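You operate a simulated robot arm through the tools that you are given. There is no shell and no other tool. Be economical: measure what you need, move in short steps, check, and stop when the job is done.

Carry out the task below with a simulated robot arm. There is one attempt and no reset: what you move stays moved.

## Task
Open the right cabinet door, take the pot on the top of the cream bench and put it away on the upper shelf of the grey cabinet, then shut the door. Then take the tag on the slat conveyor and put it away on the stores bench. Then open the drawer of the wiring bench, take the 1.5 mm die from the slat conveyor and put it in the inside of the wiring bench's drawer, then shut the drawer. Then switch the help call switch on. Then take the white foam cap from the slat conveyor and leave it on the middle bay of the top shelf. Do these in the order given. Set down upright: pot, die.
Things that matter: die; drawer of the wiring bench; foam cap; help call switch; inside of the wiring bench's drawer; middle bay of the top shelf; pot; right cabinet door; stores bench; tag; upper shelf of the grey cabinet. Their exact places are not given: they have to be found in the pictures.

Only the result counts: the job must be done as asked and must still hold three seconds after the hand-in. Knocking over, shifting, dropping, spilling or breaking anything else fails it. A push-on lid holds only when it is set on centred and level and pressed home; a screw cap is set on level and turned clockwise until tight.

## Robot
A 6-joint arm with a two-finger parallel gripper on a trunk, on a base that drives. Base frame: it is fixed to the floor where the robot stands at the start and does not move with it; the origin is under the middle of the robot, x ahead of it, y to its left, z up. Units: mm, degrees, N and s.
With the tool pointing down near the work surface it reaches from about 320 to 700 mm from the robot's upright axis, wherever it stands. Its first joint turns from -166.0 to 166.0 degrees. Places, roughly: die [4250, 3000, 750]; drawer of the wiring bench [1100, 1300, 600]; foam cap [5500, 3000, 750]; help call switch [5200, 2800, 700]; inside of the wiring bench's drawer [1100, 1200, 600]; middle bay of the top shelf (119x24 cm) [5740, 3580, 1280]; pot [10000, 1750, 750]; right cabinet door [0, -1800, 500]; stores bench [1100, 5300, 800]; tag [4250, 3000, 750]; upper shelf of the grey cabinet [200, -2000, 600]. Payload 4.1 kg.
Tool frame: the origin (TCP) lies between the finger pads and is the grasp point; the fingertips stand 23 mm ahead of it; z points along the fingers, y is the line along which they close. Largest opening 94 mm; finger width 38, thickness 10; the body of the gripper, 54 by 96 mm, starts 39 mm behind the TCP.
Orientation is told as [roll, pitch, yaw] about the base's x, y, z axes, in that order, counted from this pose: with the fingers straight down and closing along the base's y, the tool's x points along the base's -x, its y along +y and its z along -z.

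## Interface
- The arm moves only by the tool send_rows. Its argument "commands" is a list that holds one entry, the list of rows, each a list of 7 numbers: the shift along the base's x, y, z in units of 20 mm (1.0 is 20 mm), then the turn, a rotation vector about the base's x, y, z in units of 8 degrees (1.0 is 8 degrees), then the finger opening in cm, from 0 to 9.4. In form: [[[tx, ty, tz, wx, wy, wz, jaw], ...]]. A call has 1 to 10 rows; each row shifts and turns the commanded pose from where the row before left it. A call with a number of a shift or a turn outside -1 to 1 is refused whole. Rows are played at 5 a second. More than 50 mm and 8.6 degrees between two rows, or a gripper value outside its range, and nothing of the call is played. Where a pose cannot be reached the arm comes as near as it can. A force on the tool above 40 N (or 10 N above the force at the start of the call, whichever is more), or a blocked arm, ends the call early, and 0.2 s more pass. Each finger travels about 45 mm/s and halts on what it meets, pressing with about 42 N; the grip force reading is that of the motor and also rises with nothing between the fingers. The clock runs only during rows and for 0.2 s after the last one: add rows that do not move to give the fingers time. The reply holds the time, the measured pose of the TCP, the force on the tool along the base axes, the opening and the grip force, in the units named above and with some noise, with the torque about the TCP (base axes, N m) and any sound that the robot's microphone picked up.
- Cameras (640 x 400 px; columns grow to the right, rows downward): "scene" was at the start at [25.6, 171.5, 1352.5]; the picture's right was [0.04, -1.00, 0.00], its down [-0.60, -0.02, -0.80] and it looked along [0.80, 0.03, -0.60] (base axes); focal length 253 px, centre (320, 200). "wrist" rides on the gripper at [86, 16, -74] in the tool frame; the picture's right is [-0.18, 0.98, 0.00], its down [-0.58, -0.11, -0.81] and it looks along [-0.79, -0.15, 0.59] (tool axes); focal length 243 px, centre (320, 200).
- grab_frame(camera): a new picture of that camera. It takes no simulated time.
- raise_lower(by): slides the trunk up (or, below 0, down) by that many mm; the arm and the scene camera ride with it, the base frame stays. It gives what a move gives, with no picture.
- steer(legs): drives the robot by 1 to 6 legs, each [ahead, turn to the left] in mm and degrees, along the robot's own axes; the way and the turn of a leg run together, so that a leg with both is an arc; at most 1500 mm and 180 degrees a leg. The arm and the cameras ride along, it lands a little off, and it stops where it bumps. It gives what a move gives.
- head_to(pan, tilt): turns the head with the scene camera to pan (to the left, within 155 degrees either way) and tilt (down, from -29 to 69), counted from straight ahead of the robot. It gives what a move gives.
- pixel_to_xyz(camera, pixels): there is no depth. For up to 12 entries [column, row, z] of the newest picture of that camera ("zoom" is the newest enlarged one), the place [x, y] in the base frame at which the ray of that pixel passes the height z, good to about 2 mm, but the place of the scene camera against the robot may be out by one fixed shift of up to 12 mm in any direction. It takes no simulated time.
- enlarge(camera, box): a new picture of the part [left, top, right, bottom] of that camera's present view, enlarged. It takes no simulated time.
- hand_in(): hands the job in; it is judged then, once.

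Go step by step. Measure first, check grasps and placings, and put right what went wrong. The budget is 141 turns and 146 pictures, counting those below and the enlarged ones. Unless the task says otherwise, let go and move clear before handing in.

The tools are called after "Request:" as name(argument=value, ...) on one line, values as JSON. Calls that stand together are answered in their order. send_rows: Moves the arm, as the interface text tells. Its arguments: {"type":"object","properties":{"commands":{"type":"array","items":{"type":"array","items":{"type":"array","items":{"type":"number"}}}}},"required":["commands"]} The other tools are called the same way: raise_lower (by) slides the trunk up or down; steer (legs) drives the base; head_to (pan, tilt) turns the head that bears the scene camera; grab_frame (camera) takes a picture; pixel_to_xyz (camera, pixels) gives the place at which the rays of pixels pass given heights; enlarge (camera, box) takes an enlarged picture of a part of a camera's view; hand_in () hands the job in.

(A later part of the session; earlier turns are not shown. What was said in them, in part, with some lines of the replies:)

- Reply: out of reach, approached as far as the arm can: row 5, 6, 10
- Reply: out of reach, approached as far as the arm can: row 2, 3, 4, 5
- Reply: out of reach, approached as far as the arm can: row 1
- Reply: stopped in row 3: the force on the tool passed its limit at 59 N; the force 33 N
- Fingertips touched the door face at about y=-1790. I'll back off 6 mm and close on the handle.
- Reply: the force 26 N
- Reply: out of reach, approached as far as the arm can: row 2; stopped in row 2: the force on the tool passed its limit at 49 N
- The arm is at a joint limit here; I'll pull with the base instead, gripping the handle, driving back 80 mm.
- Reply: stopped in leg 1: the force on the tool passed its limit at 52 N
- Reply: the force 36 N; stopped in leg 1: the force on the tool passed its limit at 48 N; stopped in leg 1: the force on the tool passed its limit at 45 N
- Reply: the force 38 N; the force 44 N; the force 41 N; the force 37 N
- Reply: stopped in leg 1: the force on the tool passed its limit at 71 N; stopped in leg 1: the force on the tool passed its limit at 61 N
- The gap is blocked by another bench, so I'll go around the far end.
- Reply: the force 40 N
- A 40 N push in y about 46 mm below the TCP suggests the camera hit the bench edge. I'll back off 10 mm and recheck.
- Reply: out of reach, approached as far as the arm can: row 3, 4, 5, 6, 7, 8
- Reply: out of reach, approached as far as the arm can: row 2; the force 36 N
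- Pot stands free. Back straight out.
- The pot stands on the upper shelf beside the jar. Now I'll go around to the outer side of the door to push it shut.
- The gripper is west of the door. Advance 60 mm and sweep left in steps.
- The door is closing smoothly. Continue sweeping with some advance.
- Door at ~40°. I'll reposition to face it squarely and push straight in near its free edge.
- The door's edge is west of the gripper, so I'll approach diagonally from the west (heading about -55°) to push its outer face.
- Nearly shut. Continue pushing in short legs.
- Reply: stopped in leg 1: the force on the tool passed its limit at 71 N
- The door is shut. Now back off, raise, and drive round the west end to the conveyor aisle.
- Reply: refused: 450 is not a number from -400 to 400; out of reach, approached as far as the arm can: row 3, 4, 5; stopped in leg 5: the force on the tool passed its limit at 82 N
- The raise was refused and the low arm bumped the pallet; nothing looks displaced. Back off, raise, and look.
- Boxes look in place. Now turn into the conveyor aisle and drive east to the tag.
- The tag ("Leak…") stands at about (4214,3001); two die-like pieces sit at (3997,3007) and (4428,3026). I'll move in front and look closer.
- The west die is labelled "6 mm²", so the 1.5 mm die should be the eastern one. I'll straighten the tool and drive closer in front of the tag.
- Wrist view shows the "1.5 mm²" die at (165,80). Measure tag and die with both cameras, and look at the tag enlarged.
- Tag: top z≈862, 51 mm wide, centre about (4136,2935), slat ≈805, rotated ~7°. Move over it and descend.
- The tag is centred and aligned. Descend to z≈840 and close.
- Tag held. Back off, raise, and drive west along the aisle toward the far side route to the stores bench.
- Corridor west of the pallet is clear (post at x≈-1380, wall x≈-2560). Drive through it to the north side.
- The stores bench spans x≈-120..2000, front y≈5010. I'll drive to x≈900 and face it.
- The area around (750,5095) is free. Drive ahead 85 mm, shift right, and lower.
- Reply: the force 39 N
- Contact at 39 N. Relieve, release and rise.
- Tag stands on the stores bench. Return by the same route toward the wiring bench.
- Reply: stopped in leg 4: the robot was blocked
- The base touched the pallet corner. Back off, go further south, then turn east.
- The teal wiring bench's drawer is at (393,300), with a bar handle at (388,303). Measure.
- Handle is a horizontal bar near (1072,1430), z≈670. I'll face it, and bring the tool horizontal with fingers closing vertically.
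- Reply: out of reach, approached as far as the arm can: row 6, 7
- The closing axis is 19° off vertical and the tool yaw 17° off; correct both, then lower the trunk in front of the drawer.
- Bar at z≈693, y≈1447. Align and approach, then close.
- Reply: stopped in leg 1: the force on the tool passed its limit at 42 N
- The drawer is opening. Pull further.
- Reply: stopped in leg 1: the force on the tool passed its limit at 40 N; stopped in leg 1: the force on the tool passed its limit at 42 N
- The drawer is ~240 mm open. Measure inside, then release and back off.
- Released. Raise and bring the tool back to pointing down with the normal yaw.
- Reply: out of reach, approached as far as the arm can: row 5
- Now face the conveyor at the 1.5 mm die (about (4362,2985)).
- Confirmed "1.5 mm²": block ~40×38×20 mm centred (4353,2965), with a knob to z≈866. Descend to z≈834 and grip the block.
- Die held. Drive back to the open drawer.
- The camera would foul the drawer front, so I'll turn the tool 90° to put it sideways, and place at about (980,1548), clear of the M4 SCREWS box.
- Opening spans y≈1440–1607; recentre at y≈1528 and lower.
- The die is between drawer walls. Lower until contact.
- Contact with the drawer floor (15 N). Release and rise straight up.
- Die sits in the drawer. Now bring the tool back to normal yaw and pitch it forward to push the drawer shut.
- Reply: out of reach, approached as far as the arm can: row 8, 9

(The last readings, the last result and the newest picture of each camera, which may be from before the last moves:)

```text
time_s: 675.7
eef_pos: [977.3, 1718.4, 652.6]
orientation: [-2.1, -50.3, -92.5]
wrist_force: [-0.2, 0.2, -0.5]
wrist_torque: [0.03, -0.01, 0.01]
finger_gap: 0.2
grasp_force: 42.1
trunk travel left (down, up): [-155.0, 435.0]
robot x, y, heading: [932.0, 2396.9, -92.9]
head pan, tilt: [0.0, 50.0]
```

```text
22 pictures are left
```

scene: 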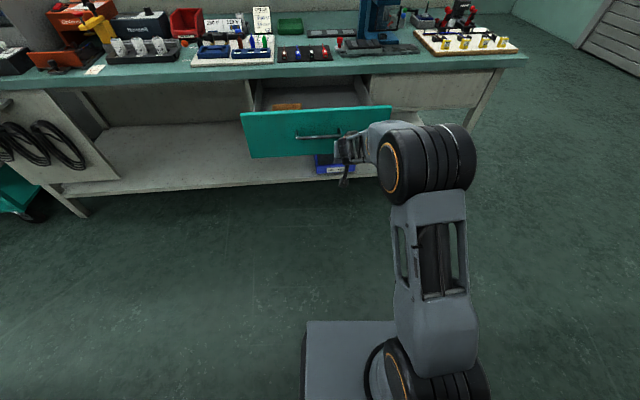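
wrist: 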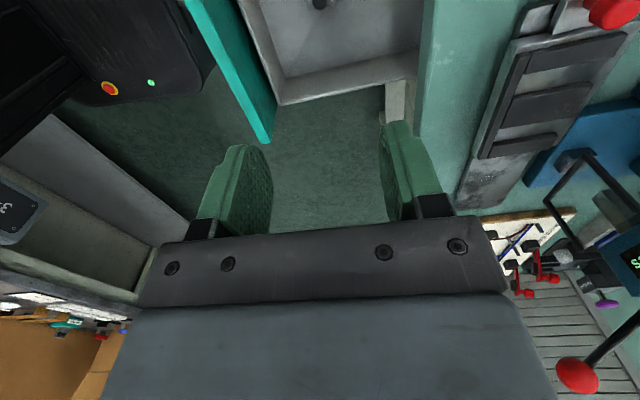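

Shift toward the drawer's centre and push with the base.

Request:
send_rows(commands=[[[0.95, 0, -0.1, 0, 0, 0, 0], [0.95, 0, -0.1, 0, 0, 0, 0], [0.95, 0, -0.1, 0, 0, 0, 0], [0.95, 0, -0.1, 0, 0, 0, 0], [0.95, 0, -0.1, 0, 0, 0, 0], [0, 0, 0, 0, 0, 0, 0]]])

Request:
steer(legs=[[120, 1]])

Request:
steer(legs=[[80, 0]])

Request:
steer(legs=[[70, 0]])

Request:
steer(legs=[[40, 0]])

Request:
grab_frame(camera="scene")

```text
time_s: 677.1
eef_pos: [1073.5, 1718.4, 642.2]
orientation: [-2.1, -50.2, -92.5]
wrist_force: [0.0, 0.3, 0.7]
wrist_torque: [0.0, 0.01, 0.02]
finger_gap: 0.2
grasp_force: 42.1
trunk travel left (down, up): [-155.0, 435.0]
robot x, y, heading: [940.8, 2398.3, -92.8]
head pan, tilt: [0.0, 50.0]
```

```text
time_s: 678.4
eef_pos: [1078.9, 1600.8, 642.9]
orientation: [-2.1, -50.2, -91.5]
wrist_force: [-0.3, -0.2, 0.0]
wrist_torque: [0.0, 0.0, -0.01]
finger_gap: 0.0
grasp_force: 42.3
trunk travel left (down, up): [-155.0, 435.0]
robot x, y, heading: [931.7, 2275.2, -92.0]
head pan, tilt: [0.0, 50.0]
```

```text
time_s: 679.4
eef_pos: [1075.6, 1521.0, 643.5]
orientation: [-2.1, -50.2, -91.6]
wrist_force: [-0.6, 0.0, -0.2]
wrist_torque: [0.01, 0.02, 0.01]
finger_gap: 0.0
grasp_force: 41.4
trunk travel left (down, up): [-155.0, 435.0]
robot x, y, heading: [928.8, 2197.7, -91.7]
head pan, tilt: [0.0, 50.0]
```

```text
time_s: 680.4
eef_pos: [1071.9, 1452.7, 638.4]
orientation: [-2.3, -49.7, -91.4]
wrist_force: [-2.2, 16.3, -19.8]
wrist_torque: [-0.36, 0.66, 0.33]
finger_gap: 0.1
grasp_force: 42.1
trunk travel left (down, up): [-155.0, 435.0]
robot x, y, heading: [926.0, 2128.4, -92.4]
head pan, tilt: [0.0, 50.0]
```

```text
time_s: 681.2
eef_pos: [1071.6, 1452.2, 639.3]
orientation: [-2.6, -49.6, -91.3]
wrist_force: [-5.2, 21.7, 10.7]
wrist_torque: [-0.32, -0.02, -0.06]
finger_gap: 0.3
grasp_force: 41.6
trunk travel left (down, up): [-155.0, 435.0]
robot x, y, heading: [927.9, 2122.8, -92.4]
head pan, tilt: [0.0, 50.0]
stopped in leg 1: the force on the tool passed its limit at 81 N (the readings are from after the stop); the commanded pose is now the measured one
```

```text
21 pictures are left
```

scene: 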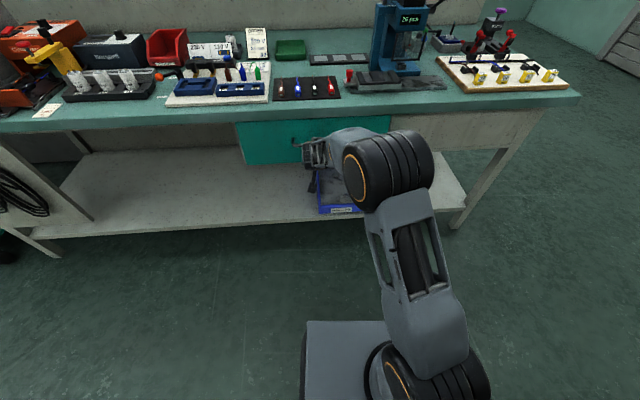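

The drawer hit its stop at 81 N. Back off, raise, restore the tool, and verify.

Request:
steer(legs=[[-200, 0]])

Request:
raise_lower(by=380)

Request:
enlarge(camera="scene", box=[190, 60, 390, 180])

Request:
send_rows(commands=[[[-0.8, 0, 0, 1, 0, 0, 0], [-0.8, 0, 0, 1, 0, 0, 0], [-0.8, 0, 0, 1, 0, 0, 0], [-0.8, 0, 0, 1, 0, 0, 0], [-0.8, 0, 0, 1, 0, 0, 0], [-0.8, 0, 0, 1, 0, 0, 0], [0, 0, 0, 0.2, 0.3, 0, 0]]])

```text
time_s: 682.8
eef_pos: [1078.8, 1645.7, 637.7]
orientation: [-2.7, -49.5, -91.1]
wrist_force: [-0.6, 0.6, 0.3]
wrist_torque: [-0.01, 0.0, -0.02]
finger_gap: 0.1
grasp_force: 41.6
trunk travel left (down, up): [-155.0, 435.0]
robot x, y, heading: [938.3, 2317.5, -92.2]
head pan, tilt: [0.0, 50.0]
```

```text
time_s: 686.4
eef_pos: [1077.4, 1644.2, 1016.9]
orientation: [-2.7, -49.4, -91.2]
wrist_force: [-0.9, 0.0, -0.1]
wrist_torque: [-0.02, -0.01, -0.01]
finger_gap: 0.2
grasp_force: 41.7
trunk travel left (down, up): [-535.0, 55.0]
robot x, y, heading: [932.8, 2318.9, -91.9]
head pan, tilt: [0.0, 50.0]
```

```text
3.20 times, centred on (290, 120) of scene
```

zoom: 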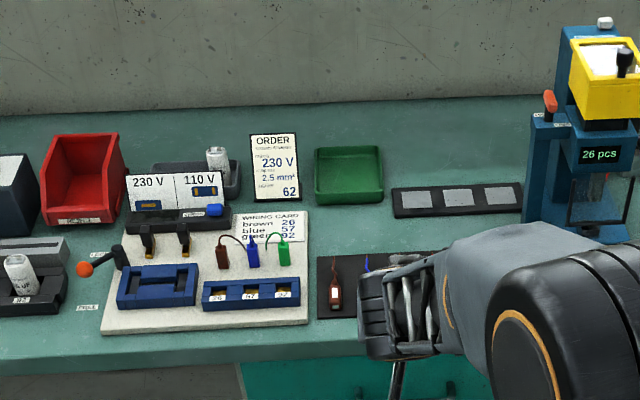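

```text
time_s: 688.0
eef_pos: [982.0, 1645.9, 1016.3]
orientation: [-5.9, 0.3, -90.8]
wrist_force: [-1.0, -0.3, 0.3]
wrist_torque: [0.0, -0.02, 0.01]
finger_gap: 0.0
grasp_force: 42.3
trunk travel left (down, up): [-535.0, 55.0]
robot x, y, heading: [932.8, 2317.2, -92.0]
head pan, tilt: [0.0, 50.0]
```

Drawer is shut. Drive to the help call switch near x≈5200.

Request:
steer(legs=[[0, 90], [1500, 0], [0, 1.5], [1500, 0], [1050, 0]])

Request:
head_to(pan=60, tilt=40)

Request:
grab_frame(camera="scene")

```text
time_s: 711.5
eef_pos: [5606.7, 2279.2, 1017.5]
orientation: [-5.9, 0.2, -0.4]
wrist_force: [-0.3, 0.6, -0.7]
wrist_torque: [0.01, 0.03, -0.02]
finger_gap: 0.1
grasp_force: 42.0
trunk travel left (down, up): [-535.0, 55.0]
robot x, y, heading: [4939.2, 2229.9, -1.5]
head pan, tilt: [0.0, 50.0]
```

```text
time_s: 712.8
eef_pos: [5605.8, 2277.7, 1016.9]
orientation: [-6.1, 0.2, -0.5]
wrist_force: [0.3, -0.4, 0.2]
wrist_torque: [0.02, -0.02, -0.02]
finger_gap: 0.1
grasp_force: 41.6
trunk travel left (down, up): [-535.0, 55.0]
robot x, y, heading: [4936.7, 2222.2, -1.6]
head pan, tilt: [60.0, 40.0]
```

```text
19 pictures are left
```

scene: 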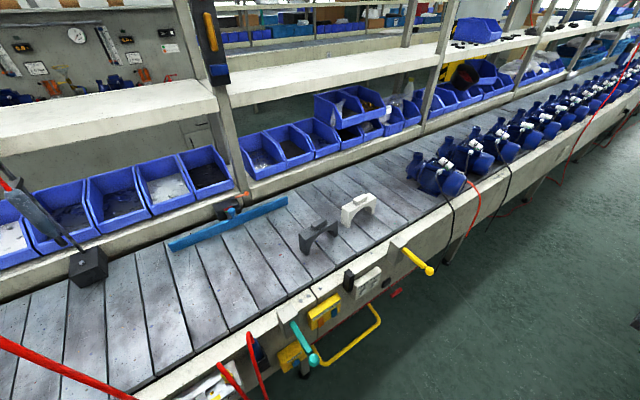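

Request:
enlarge(camera="scene", box=[250, 220, 450, 390])

Request:
pixel_to_xyz(camera="scene", pixels=[[322, 310, 700], [367, 280, 700], [367, 280, 720], [290, 355, 650], [350, 222, 805], [371, 210, 805], [357, 197, 860], [430, 265, 750]])

```text
2.35 times, centred on (350, 305) of scene
```

zoom: 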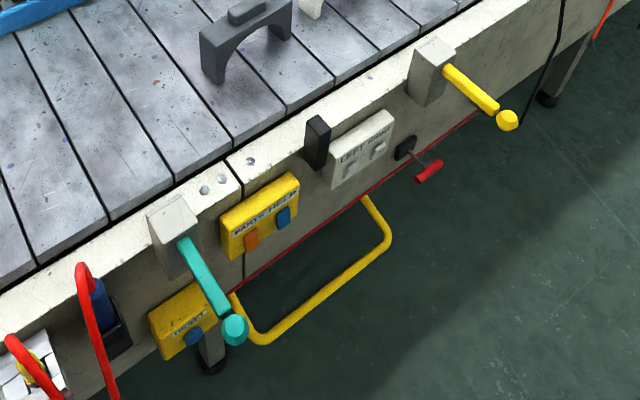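

```text
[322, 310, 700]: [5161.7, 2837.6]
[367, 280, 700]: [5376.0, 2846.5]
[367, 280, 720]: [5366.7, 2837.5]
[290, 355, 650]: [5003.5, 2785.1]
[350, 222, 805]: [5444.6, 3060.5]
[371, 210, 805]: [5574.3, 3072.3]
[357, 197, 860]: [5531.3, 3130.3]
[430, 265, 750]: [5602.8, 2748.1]
```

The yellow panel "PARTS / HELP" at about (5165,2837,700) holds two rockers. I'll face it for a closer look.

Request:
steer(legs=[[300, 0], [0, 91.5]])

Request:
head_to(pan=0, tilt=55)

Request:
enlarge(camera="scene", box=[220, 130, 380, 260])

```text
time_s: 718.7
eef_pos: [5154.3, 2886.5, 1016.8]
orientation: [-6.0, 0.1, 92.0]
wrist_force: [0.6, -0.1, 0.2]
wrist_torque: [-0.05, 0.04, -0.01]
finger_gap: 0.0
grasp_force: 42.1
trunk travel left (down, up): [-535.0, 55.0]
robot x, y, heading: [5237.8, 2217.3, 90.6]
head pan, tilt: [60.0, 40.0]
```

```text
time_s: 720.0
eef_pos: [5153.2, 2884.4, 1018.1]
orientation: [-6.1, 0.2, 92.0]
wrist_force: [-0.3, -0.3, 0.6]
wrist_torque: [0.01, -0.01, -0.01]
finger_gap: 0.0
grasp_force: 42.1
trunk travel left (down, up): [-535.0, 55.0]
robot x, y, heading: [5233.5, 2217.4, 90.4]
head pan, tilt: [0.0, 55.0]
```

```text
3.08 times, centred on (300, 195) of scene
```

zoom: 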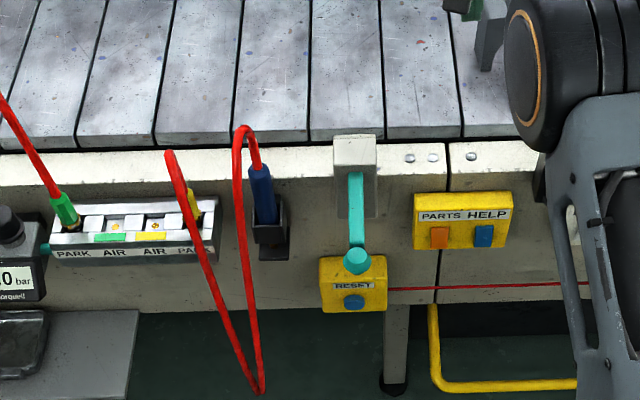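

HELP is the blue rocker at zoom (484,236). Enlarge it further to see its state.

Request:
enlarge(camera="scene", box=[330, 185, 375, 215])

Request:
pixel_to_xyz(camera="scene", pixels=[[360, 207, 690], [360, 207, 700], [360, 207, 710], [345, 207, 700], [352, 202, 710]])

```text
13.33 times, centred on (352, 200) of scene
```

zoom: 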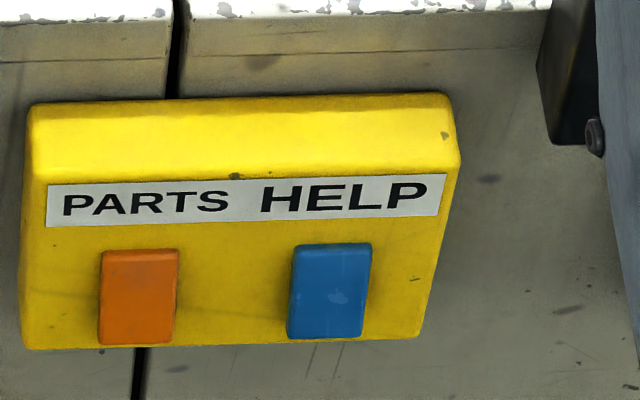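

```text
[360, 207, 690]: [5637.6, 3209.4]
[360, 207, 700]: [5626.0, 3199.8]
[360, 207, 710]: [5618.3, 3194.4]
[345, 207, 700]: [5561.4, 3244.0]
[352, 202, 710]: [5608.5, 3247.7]
```

Request:
pixel_to_xyz(camera="zoom", pixels=[[330, 290, 680], [330, 290, 690], [330, 290, 700], [330, 290, 710], [138, 295, 700], [330, 245, 710], [330, 338, 690], [240, 95, 740]])

Request:
steer(legs=[[-250, 0]])

Request:
send_rows(commands=[[[0, 0, 0, 1, 0, 0, 0], [0, 0, 0, 1, 0, 0, 0], [0, 0, 0, 1, 0, 0, 0], [0, 0, 0, 1, 0, 0, 0], [0, 0, 0, 1, 0, 0, 0], [0, 0, 0, 1, 0, 0, 0], [0, 0, 0, 1, 0, 0, 0], [0, 0, 0, 1, 0, 0, 0], [0, 0, 0, 1, 0, 0, 0], [0, 0, 0, 0.5, 0, 0, 0]]])

Request:
raise_lower(by=-320)

```text
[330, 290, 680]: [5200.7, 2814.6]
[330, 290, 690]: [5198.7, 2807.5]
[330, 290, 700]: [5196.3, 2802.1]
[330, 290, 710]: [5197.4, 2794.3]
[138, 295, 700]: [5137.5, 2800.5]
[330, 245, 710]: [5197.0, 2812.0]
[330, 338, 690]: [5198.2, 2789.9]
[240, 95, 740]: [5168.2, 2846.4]
```

```text
time_s: 721.8
eef_pos: [5155.1, 2634.1, 1017.4]
orientation: [-6.1, 0.2, 92.3]
wrist_force: [0.2, 1.0, 0.4]
wrist_torque: [0.0, -0.02, 0.01]
finger_gap: 0.0
grasp_force: 41.7
trunk travel left (down, up): [-535.0, 55.0]
robot x, y, heading: [5238.8, 1963.9, 90.9]
head pan, tilt: [0.0, 55.0]
```

```text
time_s: 724.0
eef_pos: [5154.9, 2633.8, 1017.7]
orientation: [-15.0, -75.7, 99.3]
wrist_force: [-0.1, 0.0, 0.6]
wrist_torque: [-0.02, -0.01, 0.0]
finger_gap: 0.1
grasp_force: 42.2
trunk travel left (down, up): [-535.0, 55.0]
robot x, y, heading: [5239.1, 1966.9, 90.9]
head pan, tilt: [0.0, 55.0]
```

```text
time_s: 727.2
eef_pos: [5155.9, 2634.5, 696.8]
orientation: [-15.0, -75.5, 99.3]
wrist_force: [-1.0, -0.3, -0.1]
wrist_torque: [0.0, -0.03, -0.03]
finger_gap: 0.0
grasp_force: 42.2
trunk travel left (down, up): [-215.0, 375.0]
robot x, y, heading: [5239.0, 1963.8, 90.8]
head pan, tilt: [0.0, 55.0]
```

Request:
grab_frame(camera="wrist")

```text
15 pictures are left
```

wrist: 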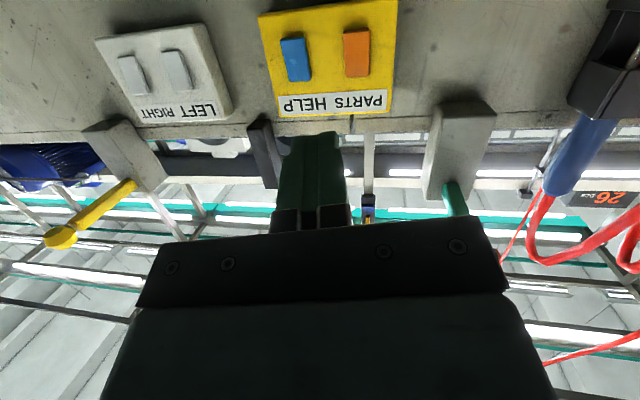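

Request:
enlarge(camera="wrist", box=[255, 5, 405, 105])

Request:
pixel_to_xyz(camera="wrist", pixels=[[296, 60, 690], [296, 60, 700], [296, 60, 710], [296, 60, 720], [330, 115, 740], [325, 20, 660]])

```text
4.00 times, centred on (330, 55) of wrist
```

zoom: 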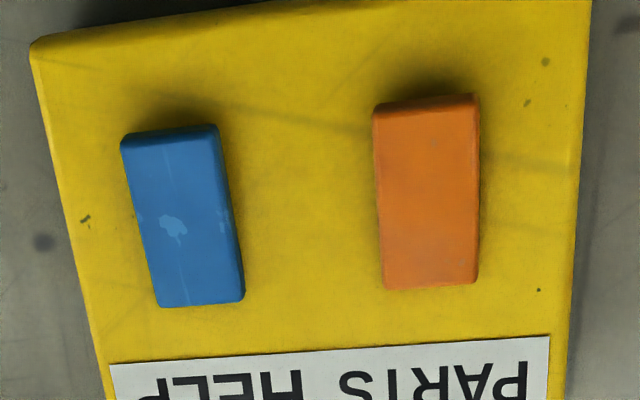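

```text
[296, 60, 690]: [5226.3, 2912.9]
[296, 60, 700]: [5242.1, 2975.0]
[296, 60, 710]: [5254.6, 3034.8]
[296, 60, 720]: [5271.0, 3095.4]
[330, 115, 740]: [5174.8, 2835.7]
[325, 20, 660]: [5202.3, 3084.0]
```

The rocker's lower end protrudes (top pressed), so I'll press the lower half. To keep the camera above the yellow loop, I'll tilt the tool to ~45° and approach at x≈5197, z≈660.

Request:
send_rows(commands=[[[0.8, 0, 0, -1, 0, 0, 0], [0.8, 0, -0.4, -1, 0, 0, 0], [0.5, 0, -0.6, -1, 0, 0, 0], [0, 0, -0.6, -0.9, 0, 0, 0], [0, 0, 0, 0, 0, 0, 0]]])

Request:
steer(legs=[[90, 0]])

Request:
grab_frame(camera="wrist")

```text
time_s: 728.4
eef_pos: [5199.2, 2635.3, 666.9]
orientation: [-8.6, -45.8, 93.4]
wrist_force: [-0.7, 0.8, -0.5]
wrist_torque: [-0.02, -0.01, 0.02]
finger_gap: 0.0
grasp_force: 42.2
trunk travel left (down, up): [-215.0, 375.0]
robot x, y, heading: [5237.7, 1966.6, 91.0]
head pan, tilt: [0.0, 55.0]
```

```text
time_s: 729.5
eef_pos: [5196.4, 2727.4, 667.1]
orientation: [-8.5, -45.7, 93.3]
wrist_force: [0.4, 0.0, -0.3]
wrist_torque: [0.0, -0.01, -0.01]
finger_gap: 0.3
grasp_force: 42.3
trunk travel left (down, up): [-215.0, 375.0]
robot x, y, heading: [5236.9, 2060.1, 90.9]
head pan, tilt: [0.0, 55.0]
```

```text
13 pictures are left
```

wrist: 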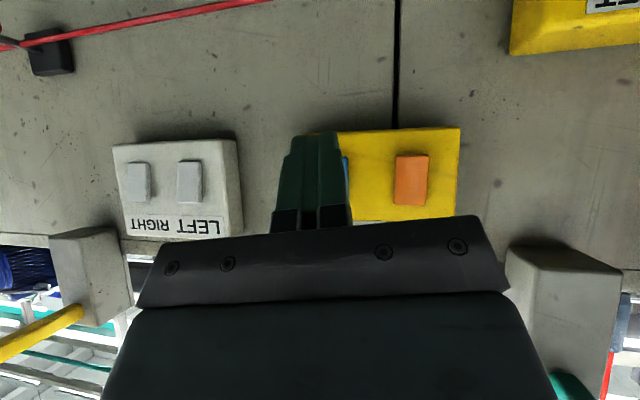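

Request:
pixel_to_xyz(camera="wrist", pixels=[[411, 180, 670], [411, 180, 680], [411, 157, 655], [411, 157, 665], [411, 204, 690], [411, 204, 700], [450, 128, 640], [450, 128, 650]])

```text
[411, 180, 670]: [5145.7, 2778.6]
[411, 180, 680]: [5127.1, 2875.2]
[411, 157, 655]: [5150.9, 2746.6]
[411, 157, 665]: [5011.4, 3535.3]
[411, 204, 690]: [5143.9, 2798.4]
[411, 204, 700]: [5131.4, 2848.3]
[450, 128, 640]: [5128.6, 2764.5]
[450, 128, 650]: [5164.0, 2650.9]
```

Rocker spans z≈656–692 at y≈2805, x≈5199. Lower 5 mm and press forward in small rows.

Request:
send_rows(commands=[[[0, 0.5, -0.25, 0, 0, 0, 0], [0, 0.5, 0, 0, 0, 0, 0], [0, 0.5, 0, 0, 0, 0, 0], [0, 0.3, 0, 0, 0, 0, 0], [0, 0.2, 0, 0, 0, 0, 0], [0, 0.2, 0, 0, 0, 0, 0], [0, 0.2, 0, 0, 0, 0, 0], [0, 0.2, 0, 0, 0, 0, 0], [0, 0.2, 0, 0, 0, 0, 0]]])

```text
time_s: 731.5
eef_pos: [5197.4, 2782.4, 661.4]
orientation: [-8.7, -45.8, 93.3]
wrist_force: [0.8, -4.9, 1.0]
wrist_torque: [0.02, -0.02, 0.03]
finger_gap: 0.1
grasp_force: 42.3
trunk travel left (down, up): [-215.0, 375.0]
robot x, y, heading: [5237.7, 2058.8, 90.9]
head pan, tilt: [0.0, 55.0]
heard: click
```

A click was heard. Back away and check the rocker.

Request:
send_rows(commands=[[[0, -1, 0, 0, 0, 0, 0], [0, -1, 0, 0, 0, 0, 0], [0, -1, 0, 0, 0, 0, 0], [-1, -1, 0, 0, 0, 0, 0], [-1, -1, 0, 0, 0, 0, 0], [-1, -1, 0, 0, 0, 0, 0], [0, 0, 0, 0, 0, 0, 0]]])

Request:
enlarge(camera="wrist", box=[200, 80, 400, 230])

```text
time_s: 733.1
eef_pos: [5137.4, 2663.3, 662.2]
orientation: [-8.6, -45.8, 93.3]
wrist_force: [0.3, -0.5, 0.2]
wrist_torque: [-0.01, 0.02, -0.01]
finger_gap: 0.2
grasp_force: 41.7
trunk travel left (down, up): [-215.0, 375.0]
robot x, y, heading: [5239.7, 2055.1, 91.1]
head pan, tilt: [0.0, 55.0]
```

```text
2.67 times, centred on (300, 155) of wrist
```

zoom: 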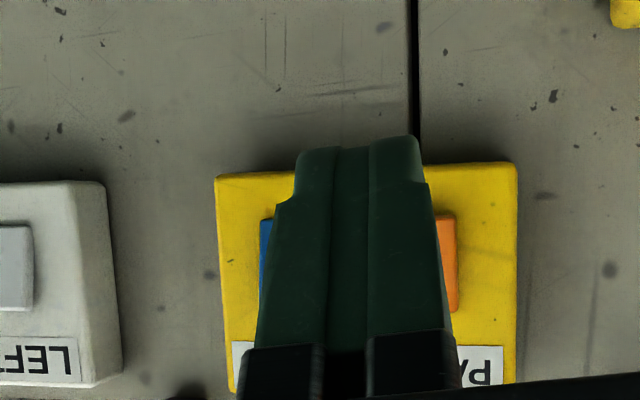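

Request:
raise_lower(by=320)

Request:
enlarge(camera="scene", box=[320, 155, 390, 200])

```text
time_s: 736.3
eef_pos: [5136.3, 2660.9, 982.0]
orientation: [-8.7, -45.8, 93.3]
wrist_force: [0.9, -0.8, 0.0]
wrist_torque: [0.01, 0.0, 0.0]
finger_gap: 0.0
grasp_force: 41.9
trunk travel left (down, up): [-535.0, 55.0]
robot x, y, heading: [5240.2, 2057.4, 91.1]
head pan, tilt: [0.0, 55.0]
```

```text
8.89 times, centred on (355, 178) of scene
```

zoom: 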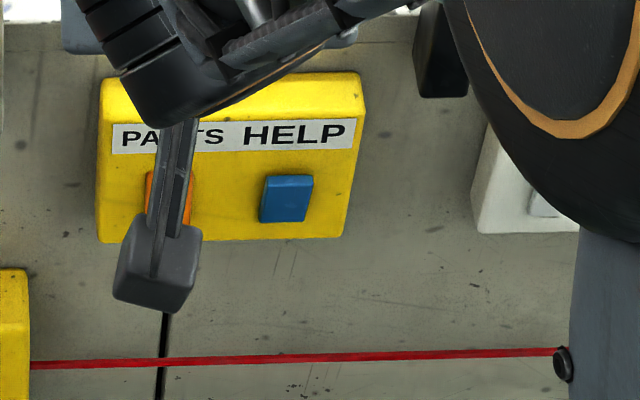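

The HELP rocker is now flipped (top out). Next is the white foam cap: straighten the tool, turn it 90° so it closes along y, and drive in front of the cap.

Request:
send_rows(commands=[[[0, 0, 0, -1, 0, 0, 0], [0, 0, 0, -1, 0, 0, 0], [0, 0, 0, -1, 0, 0, 3], [0, 0, 0, -1, 0, 0, 6], [0, 0, 0, -1, 0, 0, 9.4], [0, 0, 0, -0.75, 0.7, 0, 9.4], [0, 0, 0, 0, 0, -1, 9.4], [0, 0, 0, 0, 0, -1, 9.4], [0, 0, 0, 0, 0, -1, 9.4], [0, 0, 0, 0, 0, -1, 9.4]]])

Request:
send_rows(commands=[[[0, 0, 0, 0, 0, -1, 9.4], [0, 0, 0, 0, 0, -1, 9.4], [0, 0, 0, 0, 0, -1, 9.4], [0, 0, 0, 0, 0, -1, 9.4], [0, 0, 0, 0, 0, -1, 9.4], [0, 0, 0, 0, 0, -1, 9.4], [0, 0, 0, 0, 0, -1, 9.4], [0, 0, 0, 0, 0, 0, 9.4]]])

Request:
steer(legs=[[0, -91], [270, 0], [0, 90], [380, 0]])

Request:
head_to(pan=0, tilt=35)

Request:
grab_frame(camera="scene")

```text
time_s: 738.5
eef_pos: [5136.4, 2661.9, 981.8]
orientation: [-0.6, -0.1, 59.8]
wrist_force: [0.0, -0.3, 0.5]
wrist_torque: [0.0, 0.0, -0.01]
finger_gap: 93.9
grasp_force: 0.0
trunk travel left (down, up): [-535.0, 55.0]
robot x, y, heading: [5240.9, 2059.7, 91.0]
head pan, tilt: [0.0, 55.0]
```

```text
time_s: 740.3
eef_pos: [5138.0, 2662.4, 982.4]
orientation: [-0.6, 0.0, 3.9]
wrist_force: [-0.2, -0.6, -0.4]
wrist_torque: [-0.01, -0.01, -0.01]
finger_gap: 94.0
grasp_force: 0.0
trunk travel left (down, up): [-535.0, 55.0]
robot x, y, heading: [5237.3, 2058.0, 91.1]
head pan, tilt: [0.0, 55.0]
```

```text
time_s: 752.0
eef_pos: [5413.3, 3044.3, 982.1]
orientation: [-0.5, -0.1, 3.2]
wrist_force: [0.7, 0.1, -0.3]
wrist_torque: [-0.01, -0.01, -0.02]
finger_gap: 93.8
grasp_force: 0.0
trunk travel left (down, up): [-535.0, 55.0]
robot x, y, heading: [5507.0, 2437.1, 90.0]
head pan, tilt: [0.0, 55.0]
```

```text
time_s: 752.8
eef_pos: [5412.2, 3043.3, 982.4]
orientation: [-0.5, -0.1, 3.2]
wrist_force: [-0.1, -0.6, -0.6]
wrist_torque: [-0.01, -0.05, -0.01]
finger_gap: 94.2
grasp_force: 0.1
trunk travel left (down, up): [-535.0, 55.0]
robot x, y, heading: [5505.7, 2437.5, 90.0]
head pan, tilt: [0.0, 35.0]
```

```text
10 pictures are left
```

scene: 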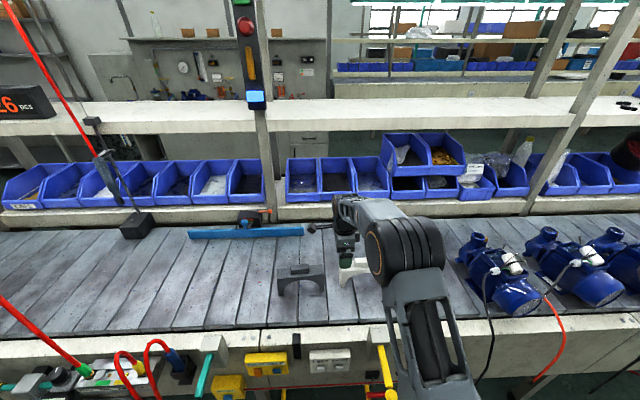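

The top shelf's middle bay (between posts at cols 265 and 575) is empty; the white cap is at (355,268). Measure shelf and cap.

Request:
pixel_to_xyz(camera="scene", pixels=[[400, 119, 1280], [400, 103, 1280], [268, 121, 1280], [560, 117, 1280], [345, 285, 805], [340, 262, 870], [400, 203, 870]])

Request:
grab_frame(camera="wrist")

```text
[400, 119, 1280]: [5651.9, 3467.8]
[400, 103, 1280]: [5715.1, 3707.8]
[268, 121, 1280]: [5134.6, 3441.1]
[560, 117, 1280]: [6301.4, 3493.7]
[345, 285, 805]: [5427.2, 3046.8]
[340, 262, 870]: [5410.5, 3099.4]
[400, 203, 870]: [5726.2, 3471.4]
```

```text
9 pictures are left
```

wrist: 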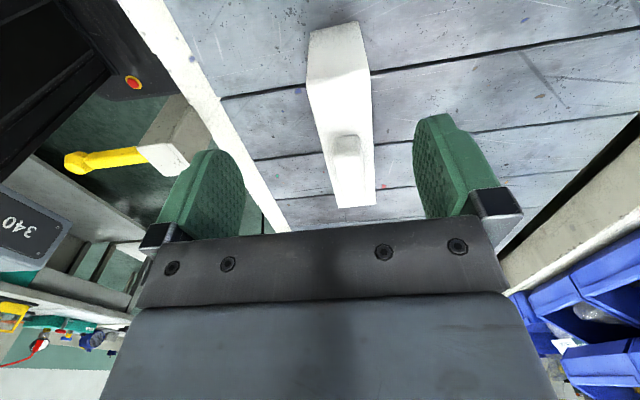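

Request:
pixel_to_xyz(camera="wrist", pixels=[[312, 85, 860], [368, 78, 860], [332, 205, 860], [376, 203, 860], [347, 170, 870], [347, 140, 880], [335, 25, 805], [310, 60, 830]])

Request:
enlarge(camera="scene", box=[250, 220, 400, 320])

```text
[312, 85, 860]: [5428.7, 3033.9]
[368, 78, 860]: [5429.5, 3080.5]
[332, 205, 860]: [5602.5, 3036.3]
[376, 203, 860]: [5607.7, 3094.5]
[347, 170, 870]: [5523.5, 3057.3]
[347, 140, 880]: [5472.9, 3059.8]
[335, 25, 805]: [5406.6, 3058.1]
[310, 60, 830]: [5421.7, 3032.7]
```

```text
4.00 times, centred on (325, 270) of scene
```

zoom: 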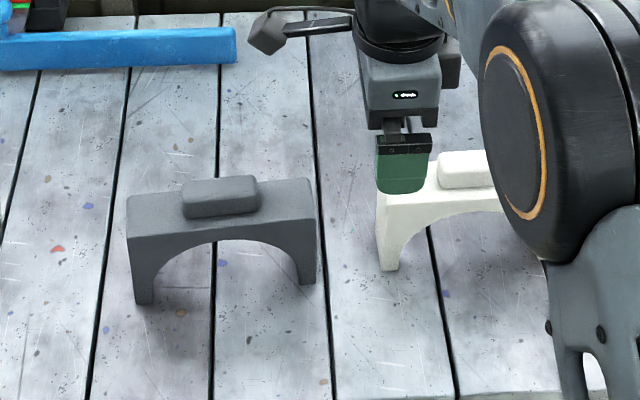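

Cap estimated at centre (5475,3060), beam top z≈905, block top ≈925, ~40 mm thick in y. Move over it and descend to z≈897.

Request:
send_rows(commands=[[[1, 0.4, 0, 0, 0, 0, 9.4], [1, 0.4, 0, 0, 0, 0, 9.4], [1, 0.05, 0, 0, 0, 0, 9.4], [0.15, 0, -1, 0, 0, 0, 9.4], [0, 0, -1, 0, 0, 0, 9.4], [0, 0, -1, 0, 0, 0, 9.4], [0, 0, -0.5, 0, 0, 0, 9.4], [0, 0, 0, 0, 0, 0, 9.4]]])

Request:
grab_frame(camera="wrist")

```text
time_s: 754.6
eef_pos: [5474.9, 3061.2, 913.9]
orientation: [-0.6, -0.1, 3.1]
wrist_force: [-0.8, -0.1, 0.5]
wrist_torque: [-0.01, 0.0, -0.02]
finger_gap: 94.1
grasp_force: 0.1
trunk travel left (down, up): [-535.0, 55.0]
robot x, y, heading: [5504.3, 2436.8, 90.4]
head pan, tilt: [0.0, 35.0]
```

```text
7 pictures are left
```

wrist: 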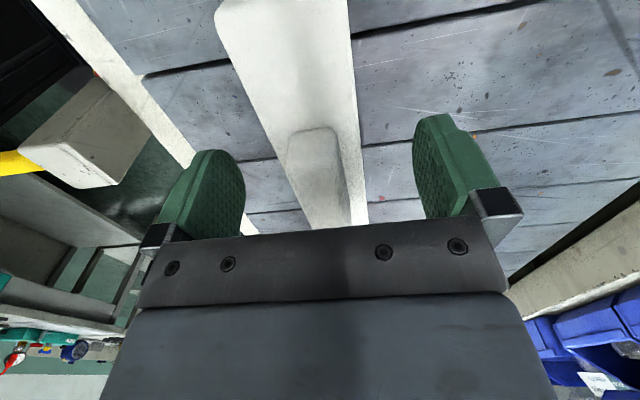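

Beam is centred between the fingers. Descend 16 mm more and close.

Request:
send_rows(commands=[[[0, 0, -0.4, 0, 0, 0, 9.4], [0, 0, -0.4, 0, 0, 0, 9.4], [0, 0, 0, 0, 0, 0, 7], [0, 0, 0, 0, 0, 0, 5], [0, 0, 0, 0, 0, 0, 3], [0, 0, 0, 0, 0, 0, 2.5], [0, 0, 0, 0, 0, 0, 2.5]]])

Request:
send_rows(commands=[[[0, 0, 0.5, 0, 0, 0, 2.5], [0, 0, 1, 0, 0, 0, 2.5], [0, 0, 1, 0, 0, 0, 2.5], [0, 0, 1, 0, 0, 0, 2.5], [0, 0, 0, 0, 0, 0, 2.5]]])

Request:
grab_frame(camera="wrist")

```text
time_s: 756.2
eef_pos: [5475.1, 3060.9, 897.4]
orientation: [-0.6, -0.1, 3.2]
wrist_force: [-0.6, -0.1, -0.2]
wrist_torque: [-0.01, 0.02, -0.02]
finger_gap: 44.1
grasp_force: 42.0
trunk travel left (down, up): [-535.0, 55.0]
robot x, y, heading: [5506.8, 2438.5, 90.1]
head pan, tilt: [0.0, 35.0]
```

```text
time_s: 757.4
eef_pos: [5478.3, 3062.2, 967.5]
orientation: [-0.5, -0.1, 3.2]
wrist_force: [-1.4, 0.5, -0.6]
wrist_torque: [0.02, 0.02, 0.01]
finger_gap: 44.3
grasp_force: 41.6
trunk travel left (down, up): [-535.0, 55.0]
robot x, y, heading: [5507.6, 2441.0, 90.0]
head pan, tilt: [0.0, 35.0]
```

```text
6 pictures are left
```

wrist: 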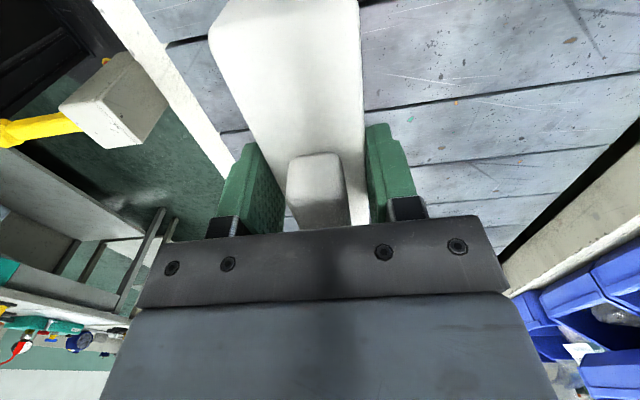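

Cap held (44 mm). The shelf is best reached from the north aisle, so I'll back off and drive around the west end.

Request:
steer(legs=[[-260, 0]])

Request:
raise_lower(by=55)

Request:
steer(legs=[[0, 90.5], [1500, 0], [1500, 0], [1500, 0], [1500, 0], [700, 0]])

```text
time_s: 759.2
eef_pos: [5478.3, 2803.0, 967.1]
orientation: [-0.6, 0.0, 3.2]
wrist_force: [0.5, 0.6, -0.2]
wrist_torque: [-0.03, 0.01, 0.01]
finger_gap: 44.4
grasp_force: 42.3
trunk travel left (down, up): [-535.0, 55.0]
robot x, y, heading: [5508.5, 2175.8, 90.0]
head pan, tilt: [0.0, 35.0]
```

```text
time_s: 760.2
eef_pos: [5478.2, 2802.3, 1021.7]
orientation: [-0.5, -0.1, 3.1]
wrist_force: [0.4, -0.5, -0.1]
wrist_torque: [-0.03, 0.01, -0.01]
finger_gap: 44.3
grasp_force: 41.5
trunk travel left (down, up): [-590.0, 0.0]
robot x, y, heading: [5507.4, 2179.3, 90.1]
head pan, tilt: [0.0, 35.0]
```

```text
time_s: 795.8
eef_pos: [-1767.7, 2371.8, 1022.0]
orientation: [-0.6, -0.1, 89.6]
wrist_force: [-0.8, -0.5, -1.8]
wrist_torque: [-0.01, 0.02, 0.01]
finger_gap: 44.6
grasp_force: 41.9
trunk travel left (down, up): [-590.0, 0.0]
robot x, y, heading: [-1149.1, 2306.7, 174.6]
head pan, tilt: [0.0, 35.0]
```

Drift noted (heading 174.6). Correct, pass west of the pallet, and go north then east.

Request:
steer(legs=[[0, 5.4], [620, 0], [0, -90], [1500, 0], [600, 0], [0, -90]])

```text
time_s: 798.0
eef_pos: [-1913.5, 2322.9, 1021.9]
orientation: [-0.6, -0.2, 93.9]
wrist_force: [-0.4, -0.9, 0.0]
wrist_torque: [0.07, -0.02, 0.02]
finger_gap: 44.3
grasp_force: 42.0
trunk travel left (down, up): [-590.0, 0.0]
robot x, y, heading: [-1288.8, 2303.4, 170.7]
head pan, tilt: [0.0, 35.0]
stopped in leg 2: the robot was blocked; the commanded pose is now the measured one
```

Blocked by the pallet's south corner. Back off, swing south-west around it, then north.

Request:
steer(legs=[[-80, 0], [0, 54], [300, 0], [0, -45], [330, 0]])

Request:
head_to(pan=-70, tilt=30)

Request:
grab_frame(camera="scene")

```text
time_s: 800.5
eef_pos: [-1778.2, 2036.4, 1023.2]
orientation: [-0.6, -0.2, 119.8]
wrist_force: [0.0, 0.5, -1.5]
wrist_torque: [-0.01, -0.01, 0.01]
finger_gap: 44.3
grasp_force: 42.9
trunk travel left (down, up): [-590.0, 0.0]
robot x, y, heading: [-1206.9, 2286.0, -163.7]
head pan, tilt: [0.0, 35.0]
stopped in leg 2: the robot was blocked; the commanded pose is now the measured one
```

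```text
time_s: 801.9
eef_pos: [-1777.8, 2036.2, 1023.2]
orientation: [-0.5, -0.1, 119.7]
wrist_force: [0.7, 0.6, -0.7]
wrist_torque: [-0.03, 0.02, 0.03]
finger_gap: 44.3
grasp_force: 42.1
trunk travel left (down, up): [-590.0, 0.0]
robot x, y, heading: [-1203.8, 2288.7, -163.9]
head pan, tilt: [-70.0, 30.0]
```

```text
5 pictures are left
```

scene: 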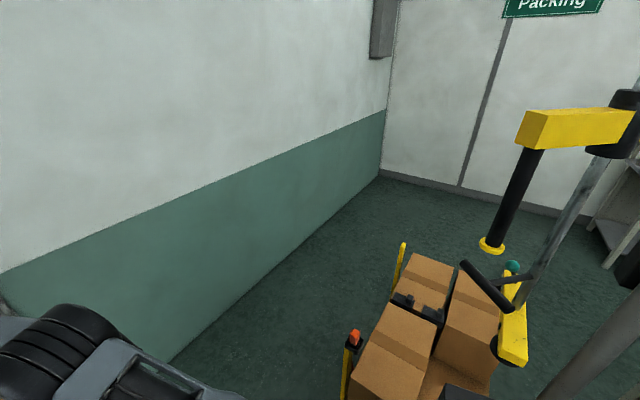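

Pallet looks undisturbed. Drive forward off it, then west and north.

Request:
steer(legs=[[330, 0], [0, -16], [240, 0], [0, -90], [1500, 0], [650, 0]])

Request:
steer(legs=[[0, -89], [1500, 0], [1500, 0], [1500, 0]])

```text
time_s: 806.2
eef_pos: [-2332.0, 2108.2, 1021.4]
orientation: [-1.6, -0.1, 105.5]
wrist_force: [3.8, 1.4, 1.6]
wrist_torque: [-0.3, 0.29, 0.38]
finger_gap: 44.2
grasp_force: 41.8
trunk travel left (down, up): [-590.0, 0.0]
robot x, y, heading: [-1719.1, 2194.4, -179.7]
head pan, tilt: [-70.0, 30.0]
stopped in leg 3: the force on the tool passed its limit at 101 N (the readings are from after the stop); the commanded pose is now the measured one
```

```text
time_s: 807.1
eef_pos: [-2329.8, 2129.7, 1020.7]
orientation: [-2.2, -0.1, 104.4]
wrist_force: [10.9, 3.8, 3.5]
wrist_torque: [-0.71, 0.84, 1.1]
finger_gap: 44.4
grasp_force: 42.4
trunk travel left (down, up): [-590.0, 0.0]
robot x, y, heading: [-1714.4, 2194.4, 178.8]
head pan, tilt: [-70.0, 30.0]
stopped in leg 1: the robot was blocked; the commanded pose is now the measured one
```

The cap touched the west wall; it's still held. Back off a little and turn north.

Request:
steer(legs=[[-80, 0]])

Request:
steer(legs=[[0, -84]])

Request:
steer(legs=[[1500, 0], [0, -5], [650, 0]])

Request:
grab_frame(camera="wrist")

```text
time_s: 808.2
eef_pos: [-2250.1, 2128.1, 1021.0]
orientation: [-2.1, -0.1, 104.0]
wrist_force: [0.5, -0.6, -0.4]
wrist_torque: [0.0, 0.01, -0.01]
finger_gap: 44.4
grasp_force: 42.3
trunk travel left (down, up): [-590.0, 0.0]
robot x, y, heading: [-1638.4, 2192.1, 178.7]
head pan, tilt: [-70.0, 30.0]
```

```text
time_s: 812.2
eef_pos: [-1773.2, 2793.3, 1020.9]
orientation: [-2.1, -0.1, 21.0]
wrist_force: [-0.3, -1.2, 0.1]
wrist_torque: [0.0, 0.01, 0.06]
finger_gap: 44.5
grasp_force: 42.0
trunk travel left (down, up): [-590.0, 0.0]
robot x, y, heading: [-1637.0, 2192.7, 95.3]
head pan, tilt: [-70.0, 30.0]
```

```text
time_s: 823.2
eef_pos: [-1893.8, 4931.3, 1019.9]
orientation: [-2.2, -0.1, 16.6]
wrist_force: [-0.7, -0.2, -0.7]
wrist_torque: [0.01, 0.02, -0.01]
finger_gap: 44.5
grasp_force: 42.2
trunk travel left (down, up): [-590.0, 0.0]
robot x, y, heading: [-1803.3, 4317.2, 91.1]
head pan, tilt: [-70.0, 30.0]
```

```text
4 pictures are left
```

wrist: 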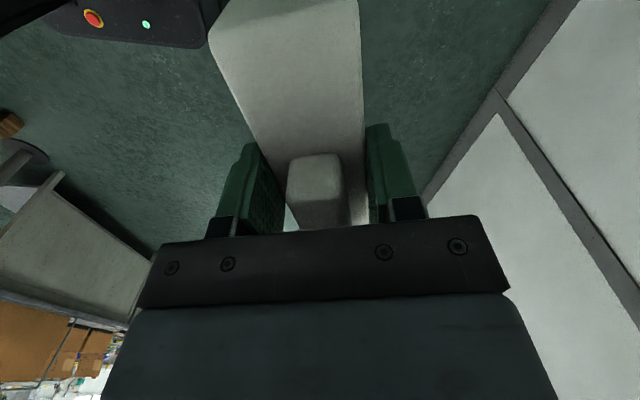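

Cap is still well held. Turn east and drive along the north aisle.

Request:
steer(legs=[[0, -91], [1500, 0], [1500, 0], [1000, 0]])

```text
time_s: 846.5
eef_pos: [2844.5, 4406.1, 1020.5]
orientation: [-2.2, -0.1, -75.1]
wrist_force: [0.5, -0.3, -0.3]
wrist_torque: [0.02, 0.0, -0.01]
finger_gap: 44.2
grasp_force: 42.1
trunk travel left (down, up): [-590.0, 0.0]
robot x, y, heading: [2228.9, 4331.7, -0.7]
head pan, tilt: [-70.0, 30.0]
5 turns are left
```

Only 5 turns remain, so I'll chain steps: raise the arm above shelf height, drive to x≈5690, face the shelf, and take a picture.

Request:
send_rows(commands=[[[0, 0, 1, 0, 0, 0, 2.5], [0, 0, 1, 0, 0, 0, 2.5], [0, 0, 1, 0, 0, 0, 2.5], [0, 0, 1, 0, 0, 0, 2.5], [0, 0, 1, 0, 0, 0, 2.5], [0, 0, 1, 0, 0, 0, 2.5], [0, 0, 1, 0, 0, 0, 2.5], [0, 0, 1, 0, 0, 0, 2.5], [0, 0, 1, 0, 0, 0, 2.5], [0, 0, 1, 0, 0, 0, 2.5]]])

Request:
send_rows(commands=[[[0, 0, 1, 0, 0, 0, 2.5], [0, 0, 1, 0, 0, 0, 2.5], [0, 0, 1, 0, 0, 0, 2.5], [0, 0, 1, 0, 0, 0, 2.5], [0, 0, 1, 0, 0, 0, 2.5], [0, 0, 1, 0, 0, 0, 2.5], [0, 0, 1, 0, 0, 0, 2.5], [0, 0, 1, 0, 0, 0, 2.5], [0, 0, 1, 0, 0, 0, 2.5], [0, 0, 1, 0, 0, 0, 2.5]]])

Request:
steer(legs=[[0, 1.5], [1500, 0], [1500, 0], [450, 0], [0, -90.8]])

Request:
head_to(pan=0, tilt=35)

Request:
grab_frame(camera="scene")

Request:
grab_frame(camera="wrist")

```text
time_s: 848.7
eef_pos: [2844.1, 4408.0, 1220.4]
orientation: [-2.3, -0.1, -75.3]
wrist_force: [-0.2, 0.2, -0.4]
wrist_torque: [0.02, 0.0, -0.01]
finger_gap: 44.1
grasp_force: 41.8
trunk travel left (down, up): [-590.0, 0.0]
robot x, y, heading: [2230.4, 4335.5, -0.8]
head pan, tilt: [-70.0, 30.0]
```

```text
time_s: 850.9
eef_pos: [2796.0, 4399.4, 1370.5]
orientation: [-2.0, -0.3, -75.2]
wrist_force: [0.2, -1.1, -0.5]
wrist_torque: [-0.02, 0.01, -0.01]
finger_gap: 44.3
grasp_force: 41.8
out of reach, approached as far as the arm can: row 5, 6, 7, 8, 9, 10
trunk travel left (down, up): [-590.0, 0.0]
robot x, y, heading: [2229.7, 4331.0, -0.5]
head pan, tilt: [-70.0, 30.0]
```

```text
time_s: 872.1
eef_pos: [5804.4, 3826.5, 1371.3]
orientation: [-2.0, -0.1, -163.4]
wrist_force: [0.5, -0.2, -1.7]
wrist_torque: [0.0, -0.03, 0.06]
finger_gap: 44.3
grasp_force: 42.1
trunk travel left (down, up): [-590.0, 0.0]
robot x, y, heading: [5721.1, 4391.6, -88.8]
head pan, tilt: [-70.0, 30.0]
```

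```text
time_s: 873.5
eef_pos: [5805.6, 3826.2, 1371.3]
orientation: [-1.9, -0.1, -163.4]
wrist_force: [0.0, 0.3, 0.0]
wrist_torque: [-0.01, -0.01, 0.03]
finger_gap: 44.4
grasp_force: 41.9
trunk travel left (down, up): [-590.0, 0.0]
robot x, y, heading: [5721.4, 4391.2, -89.0]
head pan, tilt: [0.0, 35.0]
```

```text
3 pictures are left
```

scene: 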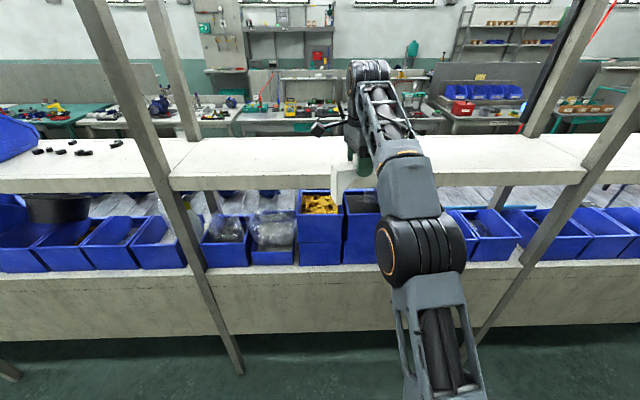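

```text
2 pictures are left
4 turns are left
```

wrist: 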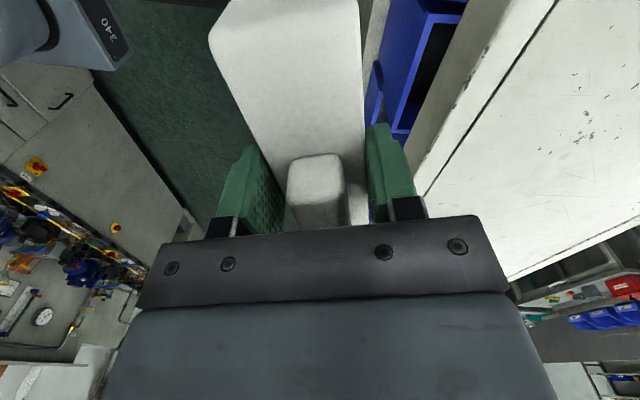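

The arm topped out with the cap bottom level with the shelf. Bringing it closer in lets it rise; I'll pull in, lift, then drive over the shelf and check.

Request:
send_rows(commands=[[[0, 0.85, 0, 0, 0, 0, 2.5], [0, 0.85, 0, 0, 0, 0, 2.5], [0, 0.85, 0, 0, 0, 0, 2.5], [0, 0.85, 0, 0, 0, 0, 2.5], [0, 0.85, 0, 0, 0, 0, 2.5], [0, 0, 0.8, 0, 0, 0, 2.5], [0, 0, 0.8, 0, 0, 0, 2.5], [0, 0, 0.7, 0, 0, 0, 2.5], [0, 0, 0, 0, 0, 0, 2.5]]])

Request:
steer(legs=[[308, 0]])

Request:
grab_frame(camera="wrist")

```text
time_s: 875.5
eef_pos: [5805.3, 3912.4, 1415.6]
orientation: [-2.0, -0.1, -163.4]
wrist_force: [-0.3, 0.6, -0.1]
wrist_torque: [0.03, 0.0, 0.04]
finger_gap: 44.4
grasp_force: 42.1
trunk travel left (down, up): [-590.0, 0.0]
robot x, y, heading: [5726.1, 4393.6, -88.7]
head pan, tilt: [0.0, 35.0]
```

```text
time_s: 877.6
eef_pos: [5810.9, 3586.8, 1414.3]
orientation: [-2.0, -0.1, -163.5]
wrist_force: [-0.1, 0.3, -1.1]
wrist_torque: [0.04, -0.03, 0.01]
finger_gap: 44.4
grasp_force: 41.7
trunk travel left (down, up): [-590.0, 0.0]
robot x, y, heading: [5728.3, 4071.5, -88.9]
head pan, tilt: [0.0, 35.0]
```

```text
1 pictures are left
3 turns are left
```

wrist: 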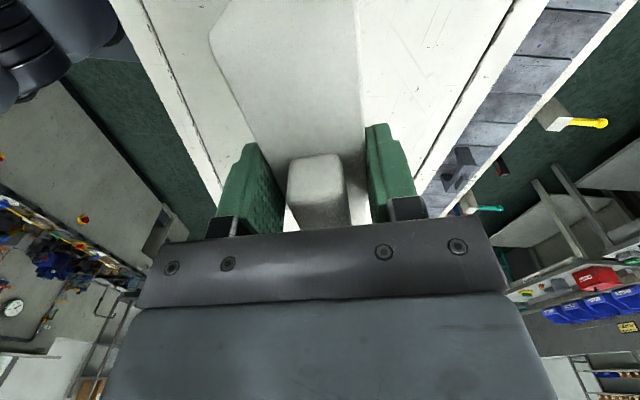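

The cap is over the middle bay. Lower with force stop, release, and rise.

Request:
send_rows(commands=[[[0, 0, -0.8, 0, 0, 0, 2.5], [0, 0, -0.7, 0, 0, 0, 2.5], [0, 0, -0.25, 0, 0, 0, 2.5], [0, 0, -0.25, 0, 0, 0, 2.5], [0, 0, -0.25, 0, 0, 0, 2.5], [0, 0, -0.2, 0, 0, 0, 2.5], [0, 0, -0.2, 0, 0, 0, 2.5], [0, 0, -0.2, 0, 0, 0, 2.5], [0, 0, -0.2, 0, 0, 0, 2.5], [0, 0, -0.2, 0, 0, 0, 2.5]]])

Request:
send_rows(commands=[[[0, 0, 0, 0, 0, 0, 4.8], [0, 0, 0, 0, 0, 0, 6], [0, 0, 0, 0, 0, 0, 8], [0, 0, 0, 0, 0, 0, 9], [0, 0, 0, 0, 0, 0, 9]]])

Request:
send_rows(commands=[[[0, 0, 0.7, 0, 0, 0, 9], [0, 0, 1, 0, 0, 0, 9], [0, 0, 1, 0, 0, 0, 9], [0, 0, 0.8, 0, 0, 0, 9], [0, 0, 0, 0, 0, 0, 9]]])

Request:
grab_frame(camera="wrist")

```text
time_s: 879.1
eef_pos: [5811.0, 3589.4, 1370.4]
orientation: [-1.4, -0.2, -163.5]
wrist_force: [-0.7, 0.6, 12.7]
wrist_torque: [0.21, -0.53, 0.07]
finger_gap: 44.1
grasp_force: 42.0
trunk travel left (down, up): [-590.0, 0.0]
robot x, y, heading: [5726.0, 4069.4, -89.0]
head pan, tilt: [0.0, 35.0]
stopped in row 7: the force on the tool passed its limit at 44 N (the readings are from after the stop); the commanded pose is now the measured one
```

```text
time_s: 880.3
eef_pos: [5810.2, 3588.2, 1369.5]
orientation: [-1.8, -0.2, -163.5]
wrist_force: [0.3, -3.0, 9.1]
wrist_torque: [0.05, 0.01, 0.0]
finger_gap: 90.0
grasp_force: 0.1
trunk travel left (down, up): [-590.0, 0.0]
robot x, y, heading: [5725.2, 4068.5, -89.0]
head pan, tilt: [0.0, 35.0]
```

```text
time_s: 881.5
eef_pos: [5811.2, 3589.3, 1433.1]
orientation: [-1.6, -0.3, -163.5]
wrist_force: [0.0, -0.5, -0.2]
wrist_torque: [0.01, -0.02, -0.01]
finger_gap: 90.1
grasp_force: 0.0
out of reach, approached as far as the arm can: row 4
trunk travel left (down, up): [-590.0, 0.0]
robot x, y, heading: [5729.2, 4073.8, -89.1]
head pan, tilt: [0.0, 35.0]
```

```text
0 pictures are left
2 turns are left
```

wrist: 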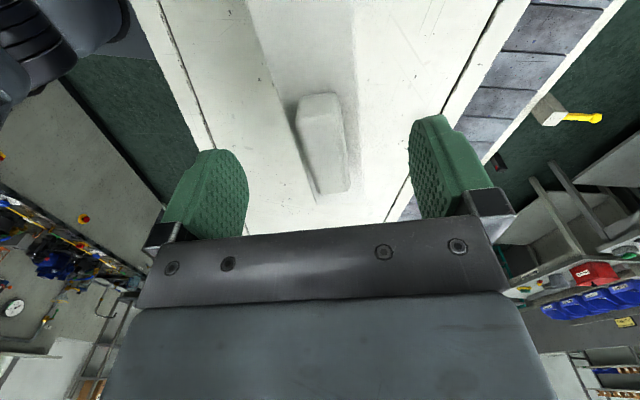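

The cap stands on the shelf. I'll slide out along the cap's long axis (no crossing over it) and then back off.

Request:
send_rows(commands=[[[0.959, 0.284, 0, 0, 0, 0, 9], [0.959, 0.284, 0, 0, 0, 0, 9], [0.959, 0.284, 0, 0, 0, 0, 9], [0.959, 0.284, 0, 0, 0, 0, 9], [0.959, 0.284, 0, 0, 0, 0, 9], [0.959, 0.284, 0, 0, 0, 0, 9], [0.959, 0.284, 0, 0, 0, 0, 9], [0.959, 0.284, 0, 0, 0, 0, 9]]])

Request:
steer(legs=[[-250, 0]])

```text
time_s: 883.3
eef_pos: [5964.6, 3639.2, 1428.4]
orientation: [-1.6, -0.2, -163.5]
wrist_force: [0.9, 0.4, -0.6]
wrist_torque: [0.01, 0.01, -0.01]
finger_gap: 90.0
grasp_force: 0.0
out of reach, approached as far as the arm can: row 8
trunk travel left (down, up): [-590.0, 0.0]
robot x, y, heading: [5731.9, 4066.0, -89.3]
head pan, tilt: [0.0, 35.0]
```

```text
time_s: 885.1
eef_pos: [5960.3, 3891.4, 1428.2]
orientation: [-1.5, -0.2, -163.4]
wrist_force: [-0.4, 0.6, 0.7]
wrist_torque: [0.01, 0.03, 0.01]
finger_gap: 89.8
grasp_force: 0.0
trunk travel left (down, up): [-590.0, 0.0]
robot x, y, heading: [5723.8, 4318.0, -88.9]
head pan, tilt: [0.0, 35.0]
1 turns are left
```

The readings show the gripper empty and clear of the shelf with no contact force, so I'm handing in.

Request:
hand_in()

```text
The job is handed in.
```

I carried out all five steps in the order given and handed the job in. I ran out of pictures, so the foam cap was last seen standing on the shelf before I backed away; no contact force showed on the way out.

- **Pot:** it stands upright on the upper shelf of the grey cabinet, beside the jar already there, and the right door is shut. The pot may have slid up to about 20 mm on the cream bench as I gripped it; the lid behind it looked unmoved.
- **Tag:** it stands on the stores bench at about (748, 5096).
- **1.5 mm die:** it is inside the wiring bench's drawer, set on the drawer floor without tipping. The drawer is shut against its stop; the die was last seen before I closed it.
- **Help call switch:** I pressed the HELP rocker and heard a click. Its top half now stands out instead of its bottom half, which I took as on.
- **White foam cap:** it is on the middle bay of the top shelf at about (5811, 3589).

**Bumps:** the robot bumped the stacked boxes by the packing bench (up to 82 N) and the base was stopped there four times. The held cap also touched the west wall once. Nothing looked moved in the pictures, though none was taken after the last boxes bump.
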